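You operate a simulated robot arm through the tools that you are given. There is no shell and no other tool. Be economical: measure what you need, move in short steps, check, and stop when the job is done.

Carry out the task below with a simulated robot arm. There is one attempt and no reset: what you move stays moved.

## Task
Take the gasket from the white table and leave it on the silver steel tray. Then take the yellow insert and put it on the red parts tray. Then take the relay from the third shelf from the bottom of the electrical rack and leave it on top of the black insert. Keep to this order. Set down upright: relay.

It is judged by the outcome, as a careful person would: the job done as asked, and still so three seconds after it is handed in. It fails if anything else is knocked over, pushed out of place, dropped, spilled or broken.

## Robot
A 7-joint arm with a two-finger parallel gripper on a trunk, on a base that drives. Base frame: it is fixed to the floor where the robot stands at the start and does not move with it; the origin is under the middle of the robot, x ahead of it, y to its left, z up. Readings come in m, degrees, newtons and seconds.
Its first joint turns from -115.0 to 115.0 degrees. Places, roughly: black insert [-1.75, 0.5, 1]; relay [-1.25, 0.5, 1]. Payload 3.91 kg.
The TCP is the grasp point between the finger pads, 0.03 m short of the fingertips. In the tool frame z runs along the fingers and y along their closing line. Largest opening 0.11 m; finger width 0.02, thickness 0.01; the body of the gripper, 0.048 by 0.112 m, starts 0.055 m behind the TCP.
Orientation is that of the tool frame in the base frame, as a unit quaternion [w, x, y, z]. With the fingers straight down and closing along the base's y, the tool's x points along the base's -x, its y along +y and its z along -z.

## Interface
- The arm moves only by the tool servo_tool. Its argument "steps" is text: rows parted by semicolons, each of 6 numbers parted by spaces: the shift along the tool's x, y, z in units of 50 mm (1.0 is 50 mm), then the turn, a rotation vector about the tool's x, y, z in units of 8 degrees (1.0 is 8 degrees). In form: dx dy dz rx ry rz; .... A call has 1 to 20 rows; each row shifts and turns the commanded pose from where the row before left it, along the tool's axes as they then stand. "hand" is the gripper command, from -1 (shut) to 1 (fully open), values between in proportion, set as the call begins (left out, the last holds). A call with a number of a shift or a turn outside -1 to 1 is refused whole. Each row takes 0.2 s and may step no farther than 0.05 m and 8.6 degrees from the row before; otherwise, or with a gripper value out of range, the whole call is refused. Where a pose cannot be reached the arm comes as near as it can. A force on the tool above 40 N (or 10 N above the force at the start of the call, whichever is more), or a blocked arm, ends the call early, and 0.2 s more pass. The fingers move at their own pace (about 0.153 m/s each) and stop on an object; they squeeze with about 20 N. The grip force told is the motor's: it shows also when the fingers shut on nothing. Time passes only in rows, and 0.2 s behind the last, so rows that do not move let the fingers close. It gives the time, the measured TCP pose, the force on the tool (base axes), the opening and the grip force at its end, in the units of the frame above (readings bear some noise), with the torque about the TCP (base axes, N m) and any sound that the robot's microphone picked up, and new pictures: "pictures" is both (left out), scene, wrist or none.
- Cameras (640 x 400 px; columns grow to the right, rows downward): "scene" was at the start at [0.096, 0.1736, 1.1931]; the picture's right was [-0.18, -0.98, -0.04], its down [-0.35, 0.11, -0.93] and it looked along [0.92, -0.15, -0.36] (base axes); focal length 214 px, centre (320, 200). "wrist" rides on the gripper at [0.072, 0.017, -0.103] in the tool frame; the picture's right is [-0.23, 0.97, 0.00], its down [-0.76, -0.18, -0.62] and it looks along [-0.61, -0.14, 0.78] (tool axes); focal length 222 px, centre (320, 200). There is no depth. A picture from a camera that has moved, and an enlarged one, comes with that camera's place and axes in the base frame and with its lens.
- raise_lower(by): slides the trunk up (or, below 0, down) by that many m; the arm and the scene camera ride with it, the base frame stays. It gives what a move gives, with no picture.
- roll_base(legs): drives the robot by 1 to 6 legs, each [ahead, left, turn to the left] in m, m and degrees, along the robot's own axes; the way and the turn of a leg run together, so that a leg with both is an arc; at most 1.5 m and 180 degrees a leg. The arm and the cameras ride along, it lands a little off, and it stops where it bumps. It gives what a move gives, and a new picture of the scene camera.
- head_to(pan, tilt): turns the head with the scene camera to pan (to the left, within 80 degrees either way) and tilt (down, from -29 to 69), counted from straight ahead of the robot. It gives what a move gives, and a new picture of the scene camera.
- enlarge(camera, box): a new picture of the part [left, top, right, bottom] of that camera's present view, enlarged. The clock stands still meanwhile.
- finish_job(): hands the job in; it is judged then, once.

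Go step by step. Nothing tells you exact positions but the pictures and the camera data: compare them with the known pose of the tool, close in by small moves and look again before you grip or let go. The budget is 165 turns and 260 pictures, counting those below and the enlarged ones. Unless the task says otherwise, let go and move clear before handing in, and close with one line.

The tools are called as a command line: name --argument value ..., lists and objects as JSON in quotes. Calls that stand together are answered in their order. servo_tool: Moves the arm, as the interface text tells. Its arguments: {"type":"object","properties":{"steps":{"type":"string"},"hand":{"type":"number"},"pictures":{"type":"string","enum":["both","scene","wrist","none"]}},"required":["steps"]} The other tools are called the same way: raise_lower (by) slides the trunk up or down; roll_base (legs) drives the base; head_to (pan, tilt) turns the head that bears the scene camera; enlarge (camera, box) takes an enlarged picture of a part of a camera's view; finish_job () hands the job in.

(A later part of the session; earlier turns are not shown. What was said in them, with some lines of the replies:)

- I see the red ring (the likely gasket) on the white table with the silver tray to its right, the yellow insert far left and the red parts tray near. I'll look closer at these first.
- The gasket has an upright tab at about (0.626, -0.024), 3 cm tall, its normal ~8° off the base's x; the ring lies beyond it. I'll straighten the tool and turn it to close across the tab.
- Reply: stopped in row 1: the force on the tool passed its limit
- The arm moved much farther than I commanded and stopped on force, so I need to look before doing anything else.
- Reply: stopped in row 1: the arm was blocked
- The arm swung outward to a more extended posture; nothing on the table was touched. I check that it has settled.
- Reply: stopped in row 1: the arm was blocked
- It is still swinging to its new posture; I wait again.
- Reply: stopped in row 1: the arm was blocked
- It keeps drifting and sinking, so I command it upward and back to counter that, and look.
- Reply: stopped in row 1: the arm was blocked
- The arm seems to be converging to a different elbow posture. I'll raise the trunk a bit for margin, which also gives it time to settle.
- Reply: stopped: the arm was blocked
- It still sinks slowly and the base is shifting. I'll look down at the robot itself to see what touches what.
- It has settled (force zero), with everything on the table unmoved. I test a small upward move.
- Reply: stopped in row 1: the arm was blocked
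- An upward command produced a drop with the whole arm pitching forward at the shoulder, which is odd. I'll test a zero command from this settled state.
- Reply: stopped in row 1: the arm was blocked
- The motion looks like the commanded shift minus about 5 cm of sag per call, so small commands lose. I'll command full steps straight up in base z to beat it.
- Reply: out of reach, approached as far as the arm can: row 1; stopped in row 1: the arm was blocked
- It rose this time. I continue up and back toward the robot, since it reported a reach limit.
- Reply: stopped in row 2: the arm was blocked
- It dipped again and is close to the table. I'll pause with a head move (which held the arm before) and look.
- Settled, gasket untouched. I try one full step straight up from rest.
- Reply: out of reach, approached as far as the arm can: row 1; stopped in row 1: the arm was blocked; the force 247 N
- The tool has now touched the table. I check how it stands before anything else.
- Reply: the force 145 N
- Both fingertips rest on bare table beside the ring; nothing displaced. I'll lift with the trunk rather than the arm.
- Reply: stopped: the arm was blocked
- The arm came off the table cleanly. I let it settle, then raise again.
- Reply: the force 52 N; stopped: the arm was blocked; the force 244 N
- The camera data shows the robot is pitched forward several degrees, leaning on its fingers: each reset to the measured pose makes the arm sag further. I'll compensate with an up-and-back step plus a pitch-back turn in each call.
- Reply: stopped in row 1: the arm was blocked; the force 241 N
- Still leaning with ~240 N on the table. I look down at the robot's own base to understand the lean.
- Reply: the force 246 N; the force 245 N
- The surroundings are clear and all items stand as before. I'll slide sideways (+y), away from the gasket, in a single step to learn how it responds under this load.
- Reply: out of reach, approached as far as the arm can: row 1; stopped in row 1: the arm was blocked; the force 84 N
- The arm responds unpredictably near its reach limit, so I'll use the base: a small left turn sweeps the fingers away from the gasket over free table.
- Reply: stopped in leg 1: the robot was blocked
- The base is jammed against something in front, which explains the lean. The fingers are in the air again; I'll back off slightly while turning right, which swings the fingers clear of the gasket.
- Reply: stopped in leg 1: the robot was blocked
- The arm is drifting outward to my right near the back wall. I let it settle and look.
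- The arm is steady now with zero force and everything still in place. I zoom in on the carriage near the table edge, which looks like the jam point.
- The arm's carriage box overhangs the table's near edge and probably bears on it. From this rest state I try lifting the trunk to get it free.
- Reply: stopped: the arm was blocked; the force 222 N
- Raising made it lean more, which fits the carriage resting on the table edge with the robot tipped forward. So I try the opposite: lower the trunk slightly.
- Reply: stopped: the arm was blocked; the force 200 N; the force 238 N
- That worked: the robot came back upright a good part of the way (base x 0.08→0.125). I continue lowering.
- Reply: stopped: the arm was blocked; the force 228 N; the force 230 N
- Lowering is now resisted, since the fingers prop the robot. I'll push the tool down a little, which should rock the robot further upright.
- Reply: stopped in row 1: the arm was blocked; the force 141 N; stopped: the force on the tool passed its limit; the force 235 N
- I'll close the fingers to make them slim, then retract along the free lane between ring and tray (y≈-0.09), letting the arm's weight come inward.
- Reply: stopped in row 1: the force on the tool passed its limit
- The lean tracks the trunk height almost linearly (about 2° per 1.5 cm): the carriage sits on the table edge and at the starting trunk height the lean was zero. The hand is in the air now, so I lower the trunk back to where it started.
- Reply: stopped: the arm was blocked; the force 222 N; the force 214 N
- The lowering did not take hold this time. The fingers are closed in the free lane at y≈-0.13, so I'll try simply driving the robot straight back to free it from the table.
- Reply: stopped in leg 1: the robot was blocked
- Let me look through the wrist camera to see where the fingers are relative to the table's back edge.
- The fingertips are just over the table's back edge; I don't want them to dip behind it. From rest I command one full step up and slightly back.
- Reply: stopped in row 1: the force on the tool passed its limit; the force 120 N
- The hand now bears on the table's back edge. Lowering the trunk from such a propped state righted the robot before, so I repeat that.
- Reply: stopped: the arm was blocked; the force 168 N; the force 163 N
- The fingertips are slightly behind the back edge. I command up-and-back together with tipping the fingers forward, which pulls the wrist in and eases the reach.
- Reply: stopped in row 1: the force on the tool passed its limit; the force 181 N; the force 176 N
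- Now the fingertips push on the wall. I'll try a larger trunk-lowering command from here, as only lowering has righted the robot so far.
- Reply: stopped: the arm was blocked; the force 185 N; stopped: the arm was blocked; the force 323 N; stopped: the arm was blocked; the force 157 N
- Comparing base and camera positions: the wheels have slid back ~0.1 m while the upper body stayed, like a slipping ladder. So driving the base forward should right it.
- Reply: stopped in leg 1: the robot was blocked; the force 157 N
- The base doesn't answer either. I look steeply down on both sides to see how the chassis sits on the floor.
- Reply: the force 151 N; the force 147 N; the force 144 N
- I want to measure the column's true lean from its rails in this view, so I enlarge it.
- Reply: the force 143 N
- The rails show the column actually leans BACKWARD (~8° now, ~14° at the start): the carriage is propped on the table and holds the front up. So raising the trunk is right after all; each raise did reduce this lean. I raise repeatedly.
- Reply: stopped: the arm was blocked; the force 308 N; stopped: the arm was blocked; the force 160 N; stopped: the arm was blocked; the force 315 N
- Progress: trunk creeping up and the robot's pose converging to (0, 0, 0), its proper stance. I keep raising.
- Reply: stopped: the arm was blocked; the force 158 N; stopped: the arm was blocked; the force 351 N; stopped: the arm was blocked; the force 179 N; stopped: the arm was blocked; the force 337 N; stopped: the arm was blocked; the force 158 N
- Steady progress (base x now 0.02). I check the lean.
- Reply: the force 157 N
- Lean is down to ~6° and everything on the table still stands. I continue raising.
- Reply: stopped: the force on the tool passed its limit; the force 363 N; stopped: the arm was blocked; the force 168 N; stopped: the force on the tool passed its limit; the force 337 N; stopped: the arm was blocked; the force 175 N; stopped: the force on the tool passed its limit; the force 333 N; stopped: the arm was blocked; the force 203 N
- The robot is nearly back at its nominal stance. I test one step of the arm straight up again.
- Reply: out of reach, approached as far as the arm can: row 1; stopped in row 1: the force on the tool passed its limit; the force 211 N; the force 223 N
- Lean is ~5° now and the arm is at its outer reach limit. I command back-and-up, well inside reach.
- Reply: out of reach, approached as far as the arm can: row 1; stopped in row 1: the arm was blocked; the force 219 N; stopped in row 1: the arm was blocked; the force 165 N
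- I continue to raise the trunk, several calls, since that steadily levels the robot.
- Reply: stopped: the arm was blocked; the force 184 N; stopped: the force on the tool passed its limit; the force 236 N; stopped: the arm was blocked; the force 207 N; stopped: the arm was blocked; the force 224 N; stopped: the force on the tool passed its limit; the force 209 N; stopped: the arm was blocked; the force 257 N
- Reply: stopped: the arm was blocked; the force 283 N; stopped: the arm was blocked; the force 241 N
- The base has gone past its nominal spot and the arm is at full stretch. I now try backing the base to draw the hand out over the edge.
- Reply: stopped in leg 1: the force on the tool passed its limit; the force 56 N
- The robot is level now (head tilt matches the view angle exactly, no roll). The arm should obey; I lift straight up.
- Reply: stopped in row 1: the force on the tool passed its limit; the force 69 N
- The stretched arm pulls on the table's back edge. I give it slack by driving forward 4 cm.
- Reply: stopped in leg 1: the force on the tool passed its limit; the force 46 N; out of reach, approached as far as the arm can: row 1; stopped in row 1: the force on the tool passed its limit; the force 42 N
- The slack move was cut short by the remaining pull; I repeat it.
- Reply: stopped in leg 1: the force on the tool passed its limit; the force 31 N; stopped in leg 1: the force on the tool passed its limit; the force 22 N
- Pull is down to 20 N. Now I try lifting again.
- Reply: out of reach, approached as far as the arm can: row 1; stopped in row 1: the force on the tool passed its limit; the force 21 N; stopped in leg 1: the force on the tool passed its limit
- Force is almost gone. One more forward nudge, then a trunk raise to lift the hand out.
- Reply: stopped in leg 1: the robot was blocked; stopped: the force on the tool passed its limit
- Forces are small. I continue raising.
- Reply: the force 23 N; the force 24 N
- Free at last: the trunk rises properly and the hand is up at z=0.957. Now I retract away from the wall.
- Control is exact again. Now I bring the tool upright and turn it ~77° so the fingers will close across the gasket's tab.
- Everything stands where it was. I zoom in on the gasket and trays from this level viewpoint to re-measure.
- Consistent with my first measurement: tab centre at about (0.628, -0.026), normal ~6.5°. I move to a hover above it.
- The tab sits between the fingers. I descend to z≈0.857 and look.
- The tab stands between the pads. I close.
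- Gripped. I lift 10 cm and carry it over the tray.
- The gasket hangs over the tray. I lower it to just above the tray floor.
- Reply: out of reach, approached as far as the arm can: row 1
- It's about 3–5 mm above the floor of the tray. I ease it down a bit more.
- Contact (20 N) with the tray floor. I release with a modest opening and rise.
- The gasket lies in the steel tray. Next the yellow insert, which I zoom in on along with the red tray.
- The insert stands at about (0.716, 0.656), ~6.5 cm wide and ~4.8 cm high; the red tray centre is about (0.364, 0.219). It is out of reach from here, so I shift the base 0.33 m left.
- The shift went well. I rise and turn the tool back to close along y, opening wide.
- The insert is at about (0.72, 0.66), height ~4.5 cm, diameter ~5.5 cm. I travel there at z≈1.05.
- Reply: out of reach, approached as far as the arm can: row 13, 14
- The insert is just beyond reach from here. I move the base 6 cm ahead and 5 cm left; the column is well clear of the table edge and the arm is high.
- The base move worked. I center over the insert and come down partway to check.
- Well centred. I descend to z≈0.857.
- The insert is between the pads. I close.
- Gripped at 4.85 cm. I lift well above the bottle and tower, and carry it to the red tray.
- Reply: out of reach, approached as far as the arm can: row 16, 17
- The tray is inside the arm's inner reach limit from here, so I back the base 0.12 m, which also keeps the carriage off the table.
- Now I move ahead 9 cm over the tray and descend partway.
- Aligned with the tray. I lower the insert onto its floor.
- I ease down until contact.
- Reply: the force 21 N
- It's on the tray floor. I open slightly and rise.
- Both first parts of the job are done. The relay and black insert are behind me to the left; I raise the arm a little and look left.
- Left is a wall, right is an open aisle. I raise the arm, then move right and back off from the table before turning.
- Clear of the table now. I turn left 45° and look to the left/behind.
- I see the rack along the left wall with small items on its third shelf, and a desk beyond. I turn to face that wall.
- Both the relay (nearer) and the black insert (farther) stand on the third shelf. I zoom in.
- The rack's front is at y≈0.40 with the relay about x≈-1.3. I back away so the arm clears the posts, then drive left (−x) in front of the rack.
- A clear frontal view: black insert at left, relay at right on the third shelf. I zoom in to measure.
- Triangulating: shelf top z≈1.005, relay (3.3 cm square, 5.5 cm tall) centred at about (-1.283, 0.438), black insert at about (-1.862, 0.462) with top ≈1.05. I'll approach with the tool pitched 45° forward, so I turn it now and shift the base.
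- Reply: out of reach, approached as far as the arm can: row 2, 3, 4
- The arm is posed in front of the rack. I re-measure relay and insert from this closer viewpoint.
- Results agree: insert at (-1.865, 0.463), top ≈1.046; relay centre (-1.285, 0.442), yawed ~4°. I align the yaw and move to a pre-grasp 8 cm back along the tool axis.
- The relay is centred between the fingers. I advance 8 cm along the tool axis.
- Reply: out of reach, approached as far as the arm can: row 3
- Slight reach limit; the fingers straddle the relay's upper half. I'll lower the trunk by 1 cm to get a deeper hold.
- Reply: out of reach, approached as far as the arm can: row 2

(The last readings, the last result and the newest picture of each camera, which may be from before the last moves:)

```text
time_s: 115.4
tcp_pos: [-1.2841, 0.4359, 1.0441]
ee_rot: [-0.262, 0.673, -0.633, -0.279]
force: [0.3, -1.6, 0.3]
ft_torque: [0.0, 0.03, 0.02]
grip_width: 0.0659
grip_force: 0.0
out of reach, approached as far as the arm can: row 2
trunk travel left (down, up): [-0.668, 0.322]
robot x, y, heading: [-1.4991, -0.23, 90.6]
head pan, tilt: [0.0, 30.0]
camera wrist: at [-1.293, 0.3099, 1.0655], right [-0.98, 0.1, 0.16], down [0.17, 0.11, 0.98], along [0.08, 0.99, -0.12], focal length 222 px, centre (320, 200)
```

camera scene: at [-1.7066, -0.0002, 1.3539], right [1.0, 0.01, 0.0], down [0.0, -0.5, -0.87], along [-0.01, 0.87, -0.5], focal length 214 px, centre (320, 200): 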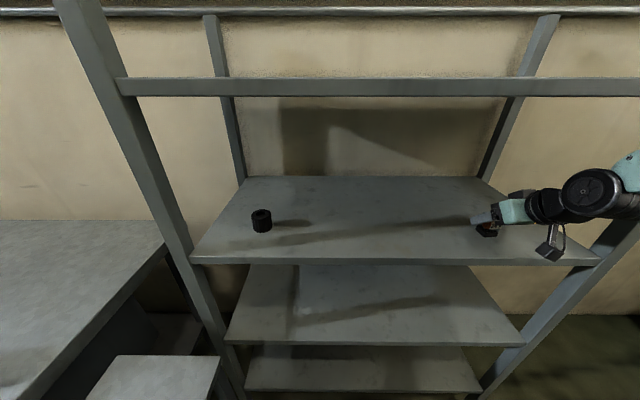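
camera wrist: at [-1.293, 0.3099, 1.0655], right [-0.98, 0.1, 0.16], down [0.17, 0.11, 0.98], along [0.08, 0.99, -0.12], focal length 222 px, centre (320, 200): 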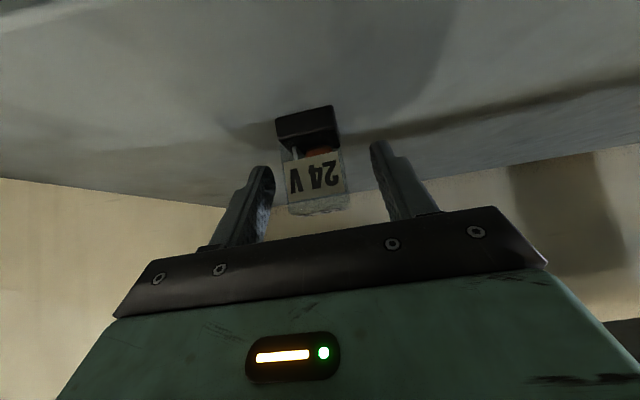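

TCP is at the relay's centre (0.436, 1.044). I close on it.

servo_tool --steps "0 0 0 0 0 0; 0 0 0 0 0 0; 0 0 0 0 0 0" --hand -1 --pictures "wrist"

```text
time_s: 116.2
tcp_pos: [-1.2846, 0.435, 1.0415]
ee_rot: [-0.262, 0.673, -0.633, -0.28]
force: [-0.6, -0.3, 0.0]
ft_torque: [0.02, 0.01, 0.01]
grip_width: 0.0335
grip_force: 20.0
trunk travel left (down, up): [-0.668, 0.322]
robot x, y, heading: [-1.5005, -0.2288, 90.2]
head pan, tilt: [0.0, 30.0]
camera wrist: at [-1.2929, 0.3099, 1.0656], right [-0.98, 0.1, 0.16], down [0.17, 0.11, 0.98], along [0.08, 0.99, -0.12], focal length 222 px, centre (320, 200)
```

wrist: 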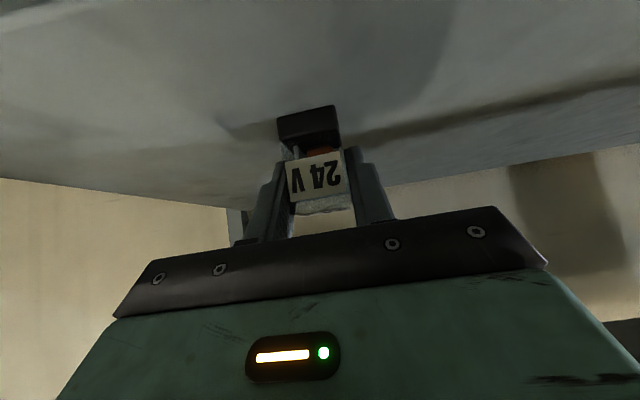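

Firm grip on the relay (3.35 cm). I lift it 7 cm with the trunk, then turn the base left 25° so the arm faces the black insert (keeping clear of the stool).

raise_lower --by 0.08

roll_base --legs '[[0, -0.05, 0], [0, 0, 24]]'

```text
time_s: 117.4
tcp_pos: [-1.2838, 0.4356, 1.1232]
ee_rot: [-0.262, 0.673, -0.633, -0.279]
force: [-0.4, 0.7, -1.6]
ft_torque: [0.03, 0.0, 0.04]
grip_width: 0.0334
grip_force: 20.4
trunk travel left (down, up): [-0.748, 0.242]
robot x, y, heading: [-1.5017, -0.2307, 90.7]
head pan, tilt: [0.0, 30.0]
```

```text
time_s: 119.5
tcp_pos: [-1.5255, 0.4667, 1.123]
ee_rot: [-0.199, 0.79, -0.479, -0.328]
force: [-0.3, -0.3, -1.1]
ft_torque: [0.0, 0.02, -0.02]
grip_width: 0.0334
grip_force: 19.9
trunk travel left (down, up): [-0.748, 0.242]
robot x, y, heading: [-1.4508, -0.2303, 114.4]
head pan, tilt: [0.0, 30.0]
camera scene: at [-1.7329, -0.1042, 1.4218], right [0.91, 0.42, 0.0], down [0.21, -0.45, -0.87], along [-0.36, 0.79, -0.5], focal length 214 px, centre (320, 200)
```

scene: 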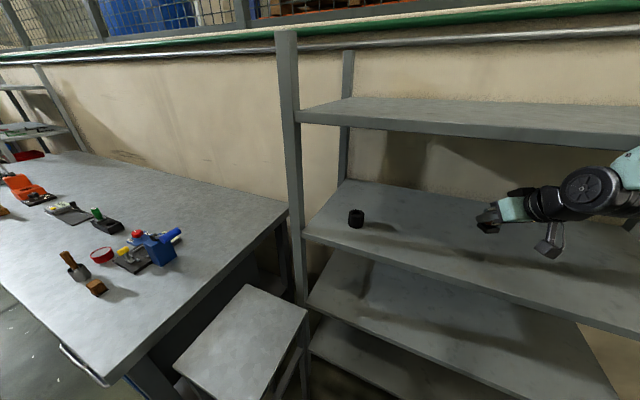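

The relay hangs safely over the shelf. I move it straight toward the insert, keeping ~3.5 cm above its top.

servo_tool --steps "-0.263 0.758 0.264 0 0 0; -0.263 0.758 0.264 0 0 0; -0.263 0.758 0.264 0 0 0; -0.263 0.758 0.264 0 0 0; -0.263 0.758 0.264 0 0 0; -0.263 0.758 0.264 0 0 0; -0.263 0.758 0.264 0 0 0; -0.263 0.758 0.264 0 0 0"

```text
time_s: 121.3
tcp_pos: [-1.7, 0.3962, 1.2062]
ee_rot: [-0.198, 0.79, -0.479, -0.328]
force: [-0.2, -1.5, -1.1]
ft_torque: [0.0, 0.0, -0.02]
grip_width: 0.0336
grip_force: 19.7
out of reach, approached as far as the arm can: row 1, 2, 3, 4, 5, 6, 7, 8
trunk travel left (down, up): [-0.748, 0.242]
robot x, y, heading: [-1.4474, -0.2328, 114.3]
head pan, tilt: [0.0, 30.0]
camera scene: at [-1.7329, -0.1043, 1.4218], right [0.91, 0.42, 0.0], down [0.21, -0.45, -0.87], along [-0.36, 0.79, -0.5], focal length 214 px, centre (320, 200)
camera wrist: at [-1.6568, 0.2776, 1.2291], right [-0.94, -0.31, 0.16], down [0.11, 0.17, 0.98], along [-0.33, 0.94, -0.12], focal length 222 px, centre (320, 200)
```

scene: 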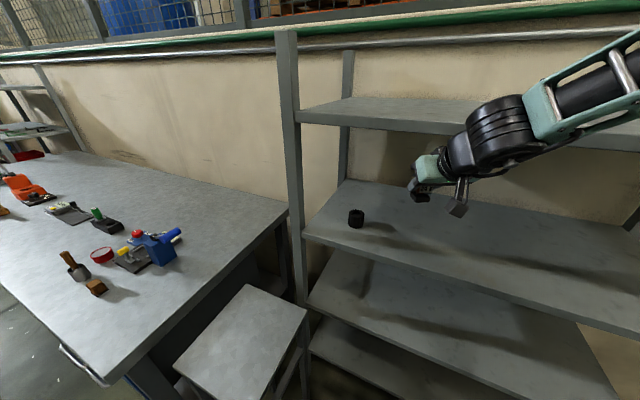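
wrist: 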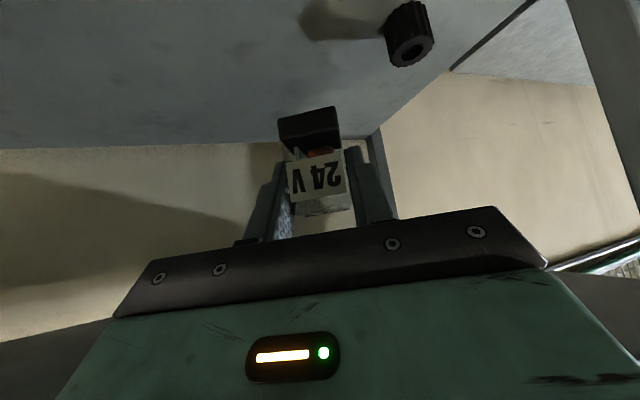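

The high trunk limits the wrist here. I lower the trunk by 10 cm, which brings the relay down safely over empty shelf.

raise_lower --by -0.1

servo_tool --steps "0 0 0 0 0 0"

```text
time_s: 122.7
tcp_pos: [-1.7013, 0.3962, 1.107]
ee_rot: [-0.199, 0.789, -0.48, -0.327]
force: [0.3, -0.4, -0.7]
ft_torque: [0.02, 0.02, 0.01]
grip_width: 0.0336
grip_force: 19.6
trunk travel left (down, up): [-0.648, 0.342]
robot x, y, heading: [-1.4511, -0.2281, 115.0]
head pan, tilt: [0.0, 30.0]
```

```text
time_s: 123.0
tcp_pos: [-1.7002, 0.3964, 1.1059]
ee_rot: [-0.199, 0.79, -0.48, -0.327]
force: [-0.1, -0.2, -0.8]
ft_torque: [-0.01, 0.0, 0.0]
grip_width: 0.0332
grip_force: 19.8
trunk travel left (down, up): [-0.648, 0.342]
robot x, y, heading: [-1.4505, -0.2271, 114.9]
head pan, tilt: [0.0, 30.0]
camera scene: at [-1.7329, -0.1042, 1.3219], right [0.91, 0.42, 0.0], down [0.21, -0.45, -0.87], along [-0.36, 0.79, -0.5], focal length 214 px, centre (320, 200)
camera wrist: at [-1.6566, 0.2777, 1.1289], right [-0.94, -0.31, 0.16], down [0.11, 0.17, 0.98], along [-0.33, 0.94, -0.12], focal length 222 px, centre (320, 200)
```

scene: 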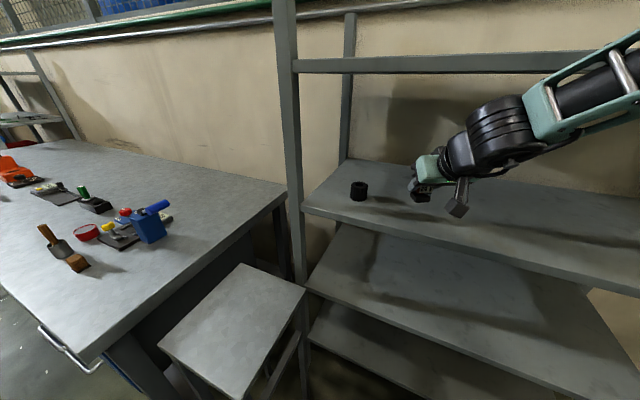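
wrist: 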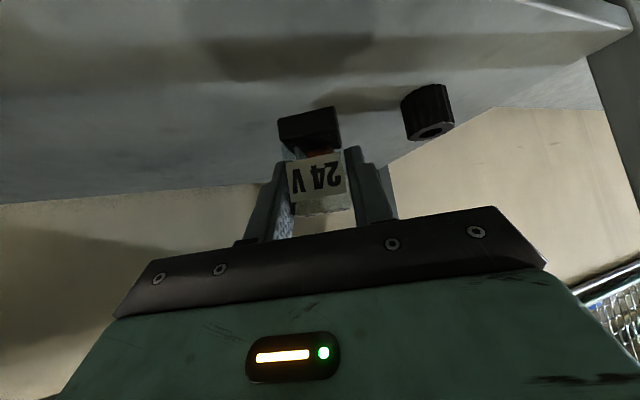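

Relay bottom is now ~2 cm above the insert's top height. I test half of the move toward the hover point, slightly rising.

servo_tool --steps "-0.548 0.577 0.38 0 0 0; -0.548 0.577 0.38 0 0 0" --pictures "none"

```text
time_s: 123.7
tcp_pos: [-1.6989, 0.3967, 1.1066]
ee_rot: [-0.199, 0.79, -0.479, -0.328]
force: [-1.0, 0.7, -1.2]
ft_torque: [0.01, 0.0, -0.01]
grip_width: 0.0335
grip_force: 20.2
out of reach, approached as far as the arm can: row 1, 2
trunk travel left (down, up): [-0.648, 0.342]
robot x, y, heading: [-1.4528, -0.2295, 114.5]
head pan, tilt: [0.0, 30.0]
```

It's stuck on that limit boundary. I test whether raising the arm (relative to the trunk) frees it; afterwards the trunk can go lower.

servo_tool --steps "-0.57 0 -0.57 0 0 0; -0.57 0 -0.57 0 0 0" --pictures "none"

```text
time_s: 124.2
tcp_pos: [-1.7, 0.3953, 1.1864]
ee_rot: [-0.198, 0.79, -0.479, -0.327]
force: [-1.0, 0.2, -0.2]
ft_torque: [0.0, -0.01, -0.03]
grip_width: 0.0332
grip_force: 20.3
trunk travel left (down, up): [-0.648, 0.342]
robot x, y, heading: [-1.4503, -0.2268, 114.3]
head pan, tilt: [0.0, 30.0]
```

Raising works. I lower the trunk 8 cm, raise the arm again, then try the lateral move.

raise_lower --by -0.08

servo_tool --steps "-0.35 0 -0.35 0 0 0; -0.548 0.577 0.38 0 0 0; -0.548 0.577 0.38 0 0 0" --pictures "none"

```text
time_s: 125.4
tcp_pos: [-1.6981, 0.3971, 1.1074]
ee_rot: [-0.198, 0.79, -0.479, -0.328]
force: [0.1, -0.2, -0.3]
ft_torque: [-0.03, -0.01, 0.02]
grip_width: 0.0337
grip_force: 20.1
trunk travel left (down, up): [-0.568, 0.422]
robot x, y, heading: [-1.4504, -0.2286, 114.7]
head pan, tilt: [0.0, 30.0]
```

```text
time_s: 126.2
tcp_pos: [-1.7509, 0.4168, 1.1395]
ee_rot: [-0.199, 0.79, -0.479, -0.328]
force: [-0.7, 0.6, -1.4]
ft_torque: [0.02, 0.02, 0.0]
grip_width: 0.0336
grip_force: 19.5
out of reach, approached as far as the arm can: row 3
trunk travel left (down, up): [-0.568, 0.422]
robot x, y, heading: [-1.4467, -0.2286, 114.5]
head pan, tilt: [0.0, 30.0]
```

It works with the trunk lower. I raise the arm and lower the trunk by a further 10 cm, then continue.

servo_tool --steps "-0.5 0 -0.5 0 0 0; -0.35 0 -0.35 0 0 0" --pictures "none"

raise_lower --by -0.08

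enlarge --camera "scene" --box '[0, 0, 640, 400]'

```text
time_s: 126.8
tcp_pos: [-1.7494, 0.4154, 1.2014]
ee_rot: [-0.199, 0.79, -0.48, -0.327]
force: [-0.4, 0.0, -0.2]
ft_torque: [0.01, 0.04, 0.0]
grip_width: 0.0336
grip_force: 19.9
trunk travel left (down, up): [-0.568, 0.422]
robot x, y, heading: [-1.4483, -0.2282, 114.4]
head pan, tilt: [0.0, 30.0]
```

```text
time_s: 128.0
tcp_pos: [-1.75, 0.4161, 1.1203]
ee_rot: [-0.199, 0.79, -0.479, -0.327]
force: [0.6, 0.0, -1.1]
ft_torque: [-0.02, 0.03, 0.01]
grip_width: 0.0337
grip_force: 19.9
trunk travel left (down, up): [-0.488, 0.502]
robot x, y, heading: [-1.4525, -0.2286, 114.6]
head pan, tilt: [0.0, 30.0]
```

```text
1.00 times, centred on (320, 200) of scene
camera zoom: at [-1.7329, -0.1042, 1.1618], right [0.91, 0.42, 0.0], down [0.21, -0.45, -0.87], along [-0.36, 0.79, -0.5], focal length 214 px, centre (320, 200)
```

zoom: 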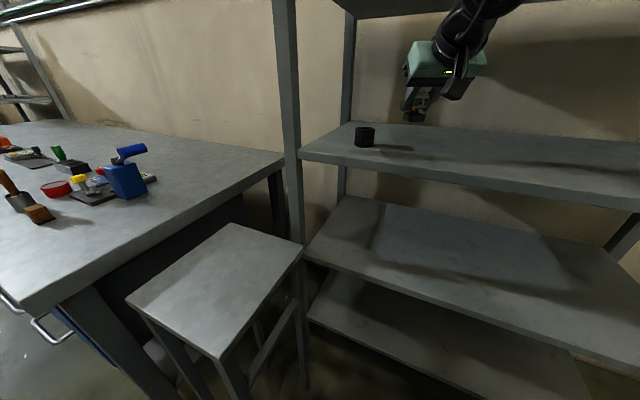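

Good side view. I continue toward the hover point over the insert.

servo_tool --steps "-0.336 0.402 0.302 0 0 0; -0.336 0.402 0.302 0 0 0; -0.336 0.402 0.302 0 0 0; -0.336 0.402 0.302 0 0 0"

```text
time_s: 129.0
tcp_pos: [-1.8549, 0.4546, 1.1287]
ee_rot: [-0.198, 0.789, -0.48, -0.327]
force: [5.3, 4.7, 0.7]
ft_torque: [-0.25, 0.26, 0.33]
grip_width: 0.0337
grip_force: 20.1
out of reach, approached as far as the arm can: row 1, 2
trunk travel left (down, up): [-0.488, 0.502]
robot x, y, heading: [-1.4486, -0.2257, 114.7]
head pan, tilt: [0.0, 30.0]
camera scene: at [-1.7311, -0.1024, 1.162], right [0.91, 0.42, 0.0], down [0.21, -0.46, -0.87], along [-0.36, 0.79, -0.5], focal length 214 px, centre (320, 200)
camera wrist: at [-1.8113, 0.3366, 1.1523], right [-0.94, -0.31, 0.16], down [0.11, 0.17, 0.98], along [-0.33, 0.94, -0.13], focal length 222 px, centre (320, 200)
```

scene: 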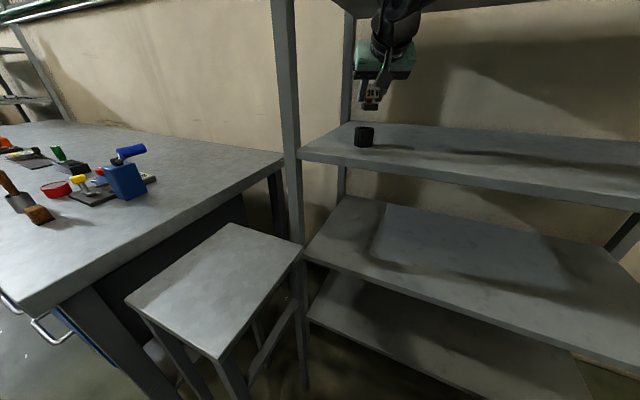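
wrist: 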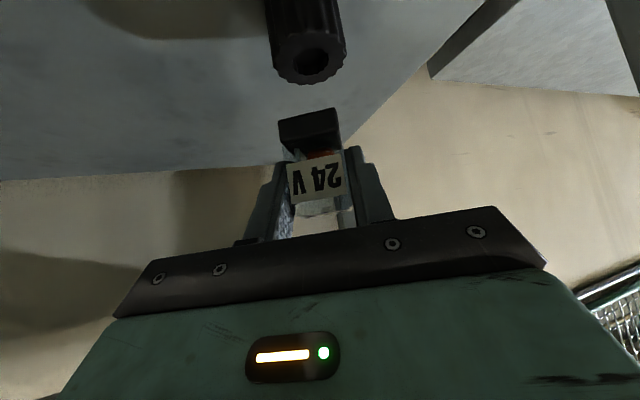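

There's a slight 7 N force on the tool, so I check for contact around the hand.

enlarge --camera "scene" --box '[260, 0, 500, 180]'

head_to --pan 0 --tilt 8

```text
2.22 times, centred on (380, 90) of scene
camera zoom: at [-1.7311, -0.1024, 1.162], right [0.91, 0.42, 0.0], down [0.21, -0.46, -0.87], along [-0.36, 0.79, -0.5], focal length 477 px, centre (187, 444)
```

zoom: 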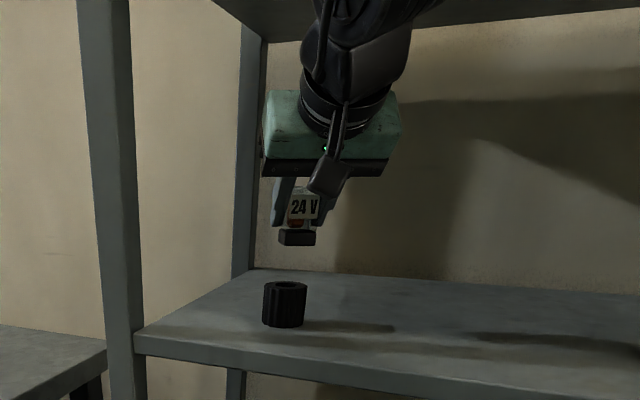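

```text
time_s: 129.8
tcp_pos: [-1.8617, 0.4476, 1.1302]
ee_rot: [-0.196, 0.793, -0.473, -0.329]
force: [-0.7, 0.4, 0.0]
ft_torque: [0.02, -0.02, 0.07]
grip_width: 0.0338
grip_force: 20.2
trunk travel left (down, up): [-0.488, 0.502]
robot x, y, heading: [-1.4505, -0.2328, 114.6]
head pan, tilt: [0.0, 8.0]
camera scene: at [-1.7338, -0.1022, 1.1973], right [0.91, 0.42, 0.0], down [0.06, -0.13, -0.99], along [-0.41, 0.9, -0.14], focal length 214 px, centre (320, 200)
```

scene: 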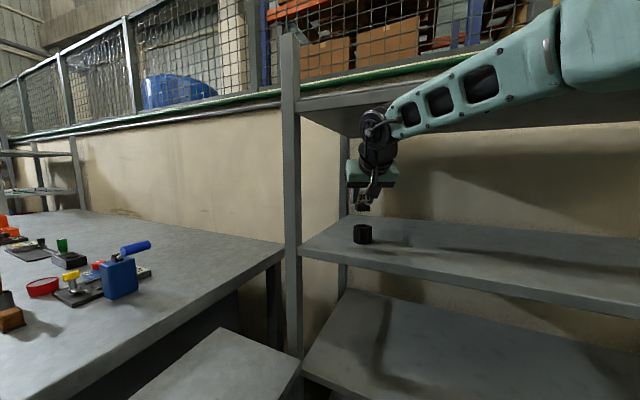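

The force is gone now. I check the wrist's clearance to the top shelf.

enlarge --camera "scene" --box '[280, 60, 460, 250]'

servo_tool --steps "0 0 0 0 0 0; 0 0 0 0 0 0" --pictures "none"

```text
2.11 times, centred on (370, 155) of scene
camera zoom: at [-1.7338, -0.1022, 1.1973], right [0.91, 0.42, 0.0], down [0.06, -0.13, -0.99], along [-0.41, 0.9, -0.14], focal length 452 px, centre (215, 295)
```

zoom: 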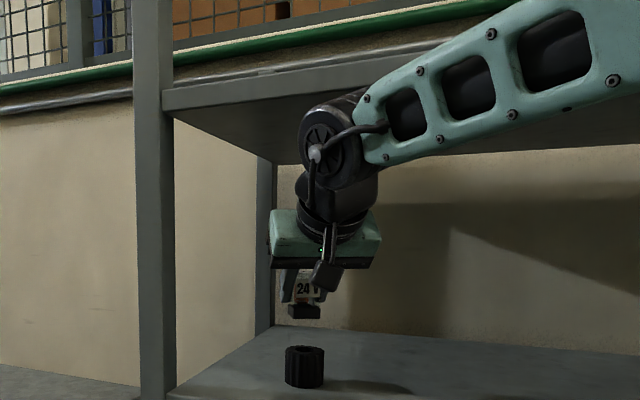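

```text
time_s: 130.4
tcp_pos: [-1.8565, 0.4543, 1.1315]
ee_rot: [-0.198, 0.79, -0.479, -0.327]
force: [0.0, 0.2, -0.3]
ft_torque: [0.04, 0.01, -0.03]
grip_width: 0.0336
grip_force: 19.6
trunk travel left (down, up): [-0.488, 0.502]
robot x, y, heading: [-1.4495, -0.2297, 114.5]
head pan, tilt: [0.0, 8.0]
```

The wrist drum is near the top shelf's front edge but free; descending takes it away. Relay and insert line up within a few mm, so I lower to just above contact and check.

servo_tool --steps "0.18 0.02 0.2 0 0 0; 0.18 0.02 0.2 0 0 0; 0.14 0.02 0.16 0 0 0"

```text
time_s: 131.2
tcp_pos: [-1.8615, 0.4521, 1.0924]
ee_rot: [-0.198, 0.79, -0.479, -0.328]
force: [-0.5, 0.1, 0.3]
ft_torque: [0.0, 0.0, 0.0]
grip_width: 0.0335
grip_force: 19.9
trunk travel left (down, up): [-0.488, 0.502]
robot x, y, heading: [-1.4492, -0.2284, 114.5]
head pan, tilt: [0.0, 8.0]
camera scene: at [-1.7337, -0.1023, 1.1974], right [0.91, 0.42, 0.0], down [0.06, -0.13, -0.99], along [-0.41, 0.9, -0.14], focal length 214 px, centre (320, 200)
camera wrist: at [-1.8176, 0.3343, 1.115], right [-0.94, -0.31, 0.16], down [0.11, 0.17, 0.98], along [-0.33, 0.94, -0.12], focal length 222 px, centre (320, 200)
```

scene: 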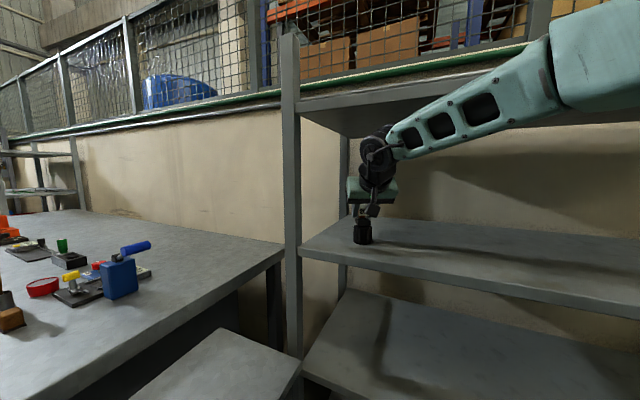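
wrist: 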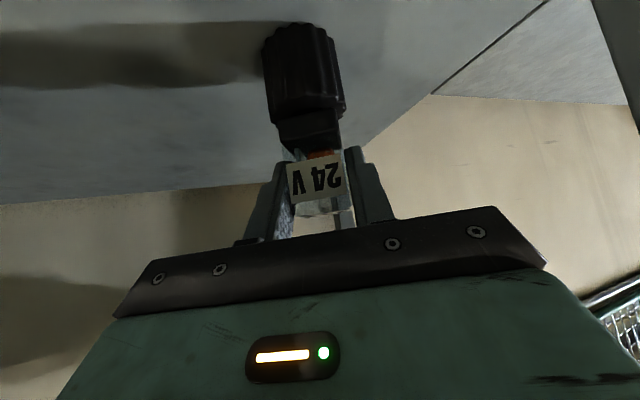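

enlarge --camera "wrist" --box '[240, 10, 380, 160]'

enlarge --camera "scene" --box '[335, 190, 399, 250]'

```text
2.67 times, centred on (310, 85) of wrist
camera zoom: at [-1.8176, 0.3343, 1.115], right [-0.94, -0.31, 0.16], down [0.11, 0.17, 0.98], along [-0.33, 0.94, -0.12], focal length 592 px, centre (347, 507)
```

zoom: 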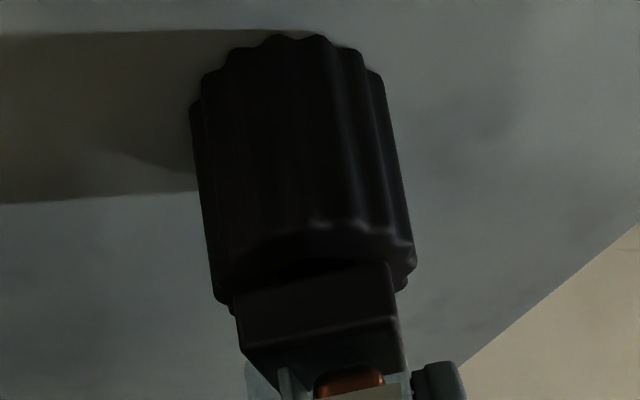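

```text
6.67 times, centred on (367, 220) of scene
camera zoom: at [-1.7337, -0.1023, 1.1974], right [0.91, 0.42, 0.0], down [0.06, -0.13, -0.99], along [-0.41, 0.9, -0.14], focal length 1430 px, centre (7, 67)
```

zoom: 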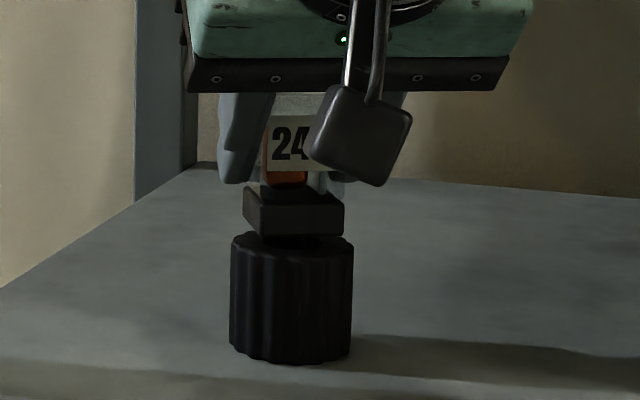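

Relay and insert centres agree within ~2–3 mm. I ease straight down in tiny steps until contact.

servo_tool --steps "0.03 0 0.03 0 0 0; 0.03 0 0.03 0 0 0; 0.03 0 0.03 0 0 0" --pictures "none"

```text
time_s: 132.1
tcp_pos: [-1.8604, 0.4543, 1.0879]
ee_rot: [-0.199, 0.79, -0.479, -0.327]
force: [0.5, -0.3, -0.6]
ft_torque: [-0.01, 0.03, -0.01]
grip_width: 0.0335
grip_force: 20.3
trunk travel left (down, up): [-0.488, 0.502]
robot x, y, heading: [-1.4479, -0.2284, 114.5]
head pan, tilt: [0.0, 8.0]
```

servo_tool --steps "0.025 0 0.025 0 0 0; 0.025 0 0.025 0 0 0" --pictures "none"

enlarge --camera "scene" --box '[335, 190, 399, 250]'

```text
time_s: 132.7
tcp_pos: [-1.862, 0.4537, 1.0856]
ee_rot: [-0.199, 0.789, -0.479, -0.329]
force: [0.1, -1.4, 14.7]
ft_torque: [-0.14, -0.04, 0.01]
grip_width: 0.0337
grip_force: 19.9
trunk travel left (down, up): [-0.488, 0.502]
robot x, y, heading: [-1.4499, -0.229, 114.8]
head pan, tilt: [0.0, 8.0]
```

```text
6.67 times, centred on (367, 220) of scene
camera zoom: at [-1.7335, -0.1028, 1.1978], right [0.91, 0.42, 0.0], down [0.06, -0.13, -0.99], along [-0.41, 0.9, -0.14], focal length 1430 px, centre (7, 67)
```

zoom: 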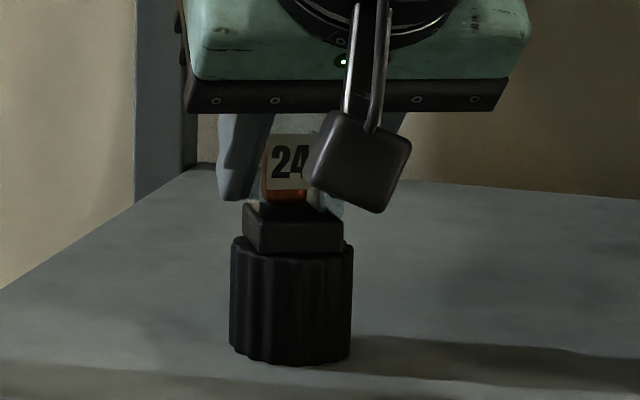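

The relay sits on the insert (15 N contact), centred. I open, pause, and withdraw back along the tool axis.

servo_tool --steps "-0.01 0 -0.01 0 0 0; 0 0 0 0 0 0; 0 0 0 0 0 0" --hand 0.1 --pictures "wrist"

```text
time_s: 133.4
tcp_pos: [-1.8597, 0.4529, 1.0836]
ee_rot: [-0.198, 0.79, -0.479, -0.327]
force: [0.7, 0.1, 0.3]
ft_torque: [-0.01, 0.03, 0.0]
grip_width: 0.0604
grip_force: 0.1
trunk travel left (down, up): [-0.488, 0.502]
robot x, y, heading: [-1.449, -0.2293, 114.8]
head pan, tilt: [0.0, 8.0]
camera wrist: at [-1.8173, 0.3345, 1.106], right [-0.94, -0.31, 0.16], down [0.11, 0.17, 0.98], along [-0.33, 0.94, -0.12], focal length 222 px, centre (320, 200)
```

wrist: 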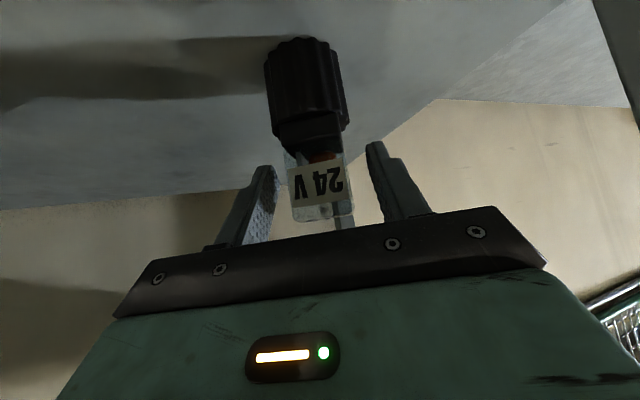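

The relay stands upright, free of the fingers. I withdraw.

servo_tool --steps "0 0 -0.3 0 0 0; 0 0 -0.4 0 0 0; 0 0 -0.5 0 0 0; 0.3 0 -0.3 0 0 0; 0.4 0 -0.4 0 0 0; 0.4 0 -0.4 0 0 0"

```text
time_s: 134.8
tcp_pos: [-1.8052, 0.3475, 1.126]
ee_rot: [-0.198, 0.79, -0.479, -0.327]
force: [-0.6, 0.6, 0.1]
ft_torque: [-0.03, 0.03, 0.05]
grip_width: 0.0605
grip_force: 0.0
trunk travel left (down, up): [-0.488, 0.502]
robot x, y, heading: [-1.4531, -0.2264, 114.8]
head pan, tilt: [0.0, 8.0]
camera scene: at [-1.7339, -0.1021, 1.1974], right [0.91, 0.42, 0.0], down [0.06, -0.13, -0.99], along [-0.41, 0.9, -0.14], focal length 214 px, centre (320, 200)
camera wrist: at [-1.7624, 0.2284, 1.1486], right [-0.94, -0.31, 0.16], down [0.11, 0.17, 0.98], along [-0.33, 0.94, -0.12], focal length 222 px, centre (320, 200)
```

scene: 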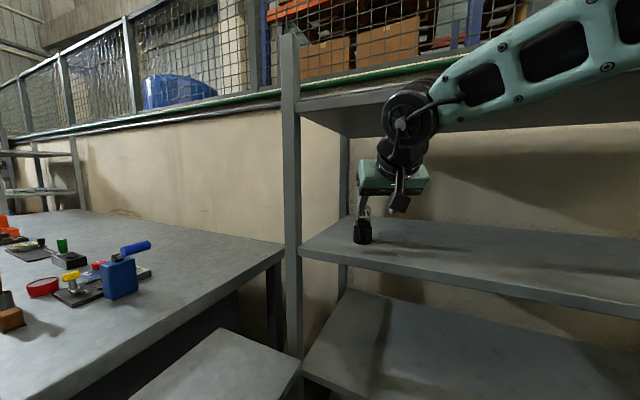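
wrist: 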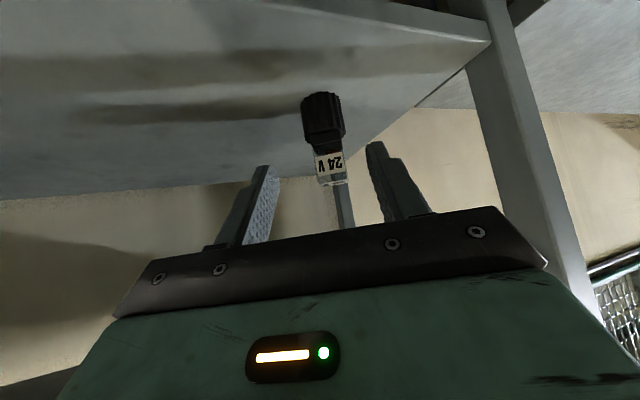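

Clear of the relay. I pull a little farther back with the arm and take a last close look.

servo_tool --steps "0.5 0 -0.5 0 0 0; 0.5 0 -0.5 0 0 0" --pictures "none"

enlarge --camera "scene" --box '[335, 190, 399, 250]'

```text
time_s: 135.4
tcp_pos: [-1.7721, 0.2858, 1.1244]
ee_rot: [-0.198, 0.79, -0.479, -0.327]
force: [-0.2, 0.6, 0.1]
ft_torque: [-0.01, 0.01, -0.01]
grip_width: 0.0606
grip_force: 0.0
trunk travel left (down, up): [-0.488, 0.502]
robot x, y, heading: [-1.4516, -0.2252, 114.4]
head pan, tilt: [0.0, 8.0]
```

```text
6.67 times, centred on (367, 220) of scene
camera zoom: at [-1.7339, -0.1021, 1.1974], right [0.91, 0.42, 0.0], down [0.06, -0.13, -0.99], along [-0.41, 0.9, -0.14], focal length 1430 px, centre (7, 67)
```

zoom: 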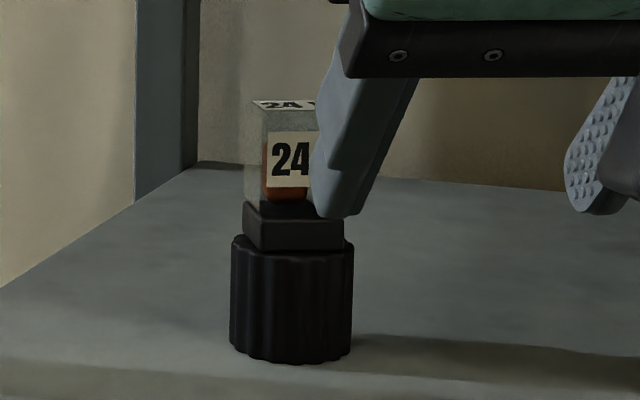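

The relay stands upright and centred on the black insert, and the gripper is open and clear of it. The gasket and yellow insert are in their trays, so I hand in.

finish_job

```text
The job is handed in.
```

All three moves were made in the order you asked: the gasket is on the silver steel tray, the yellow insert is on the red parts tray, and the relay stands upright on the black insert. Early on the arm swung out of control: it pressed on the white table and wall at up to about 360 N and caught the table's back edge. I saw nothing displaced or damaged.
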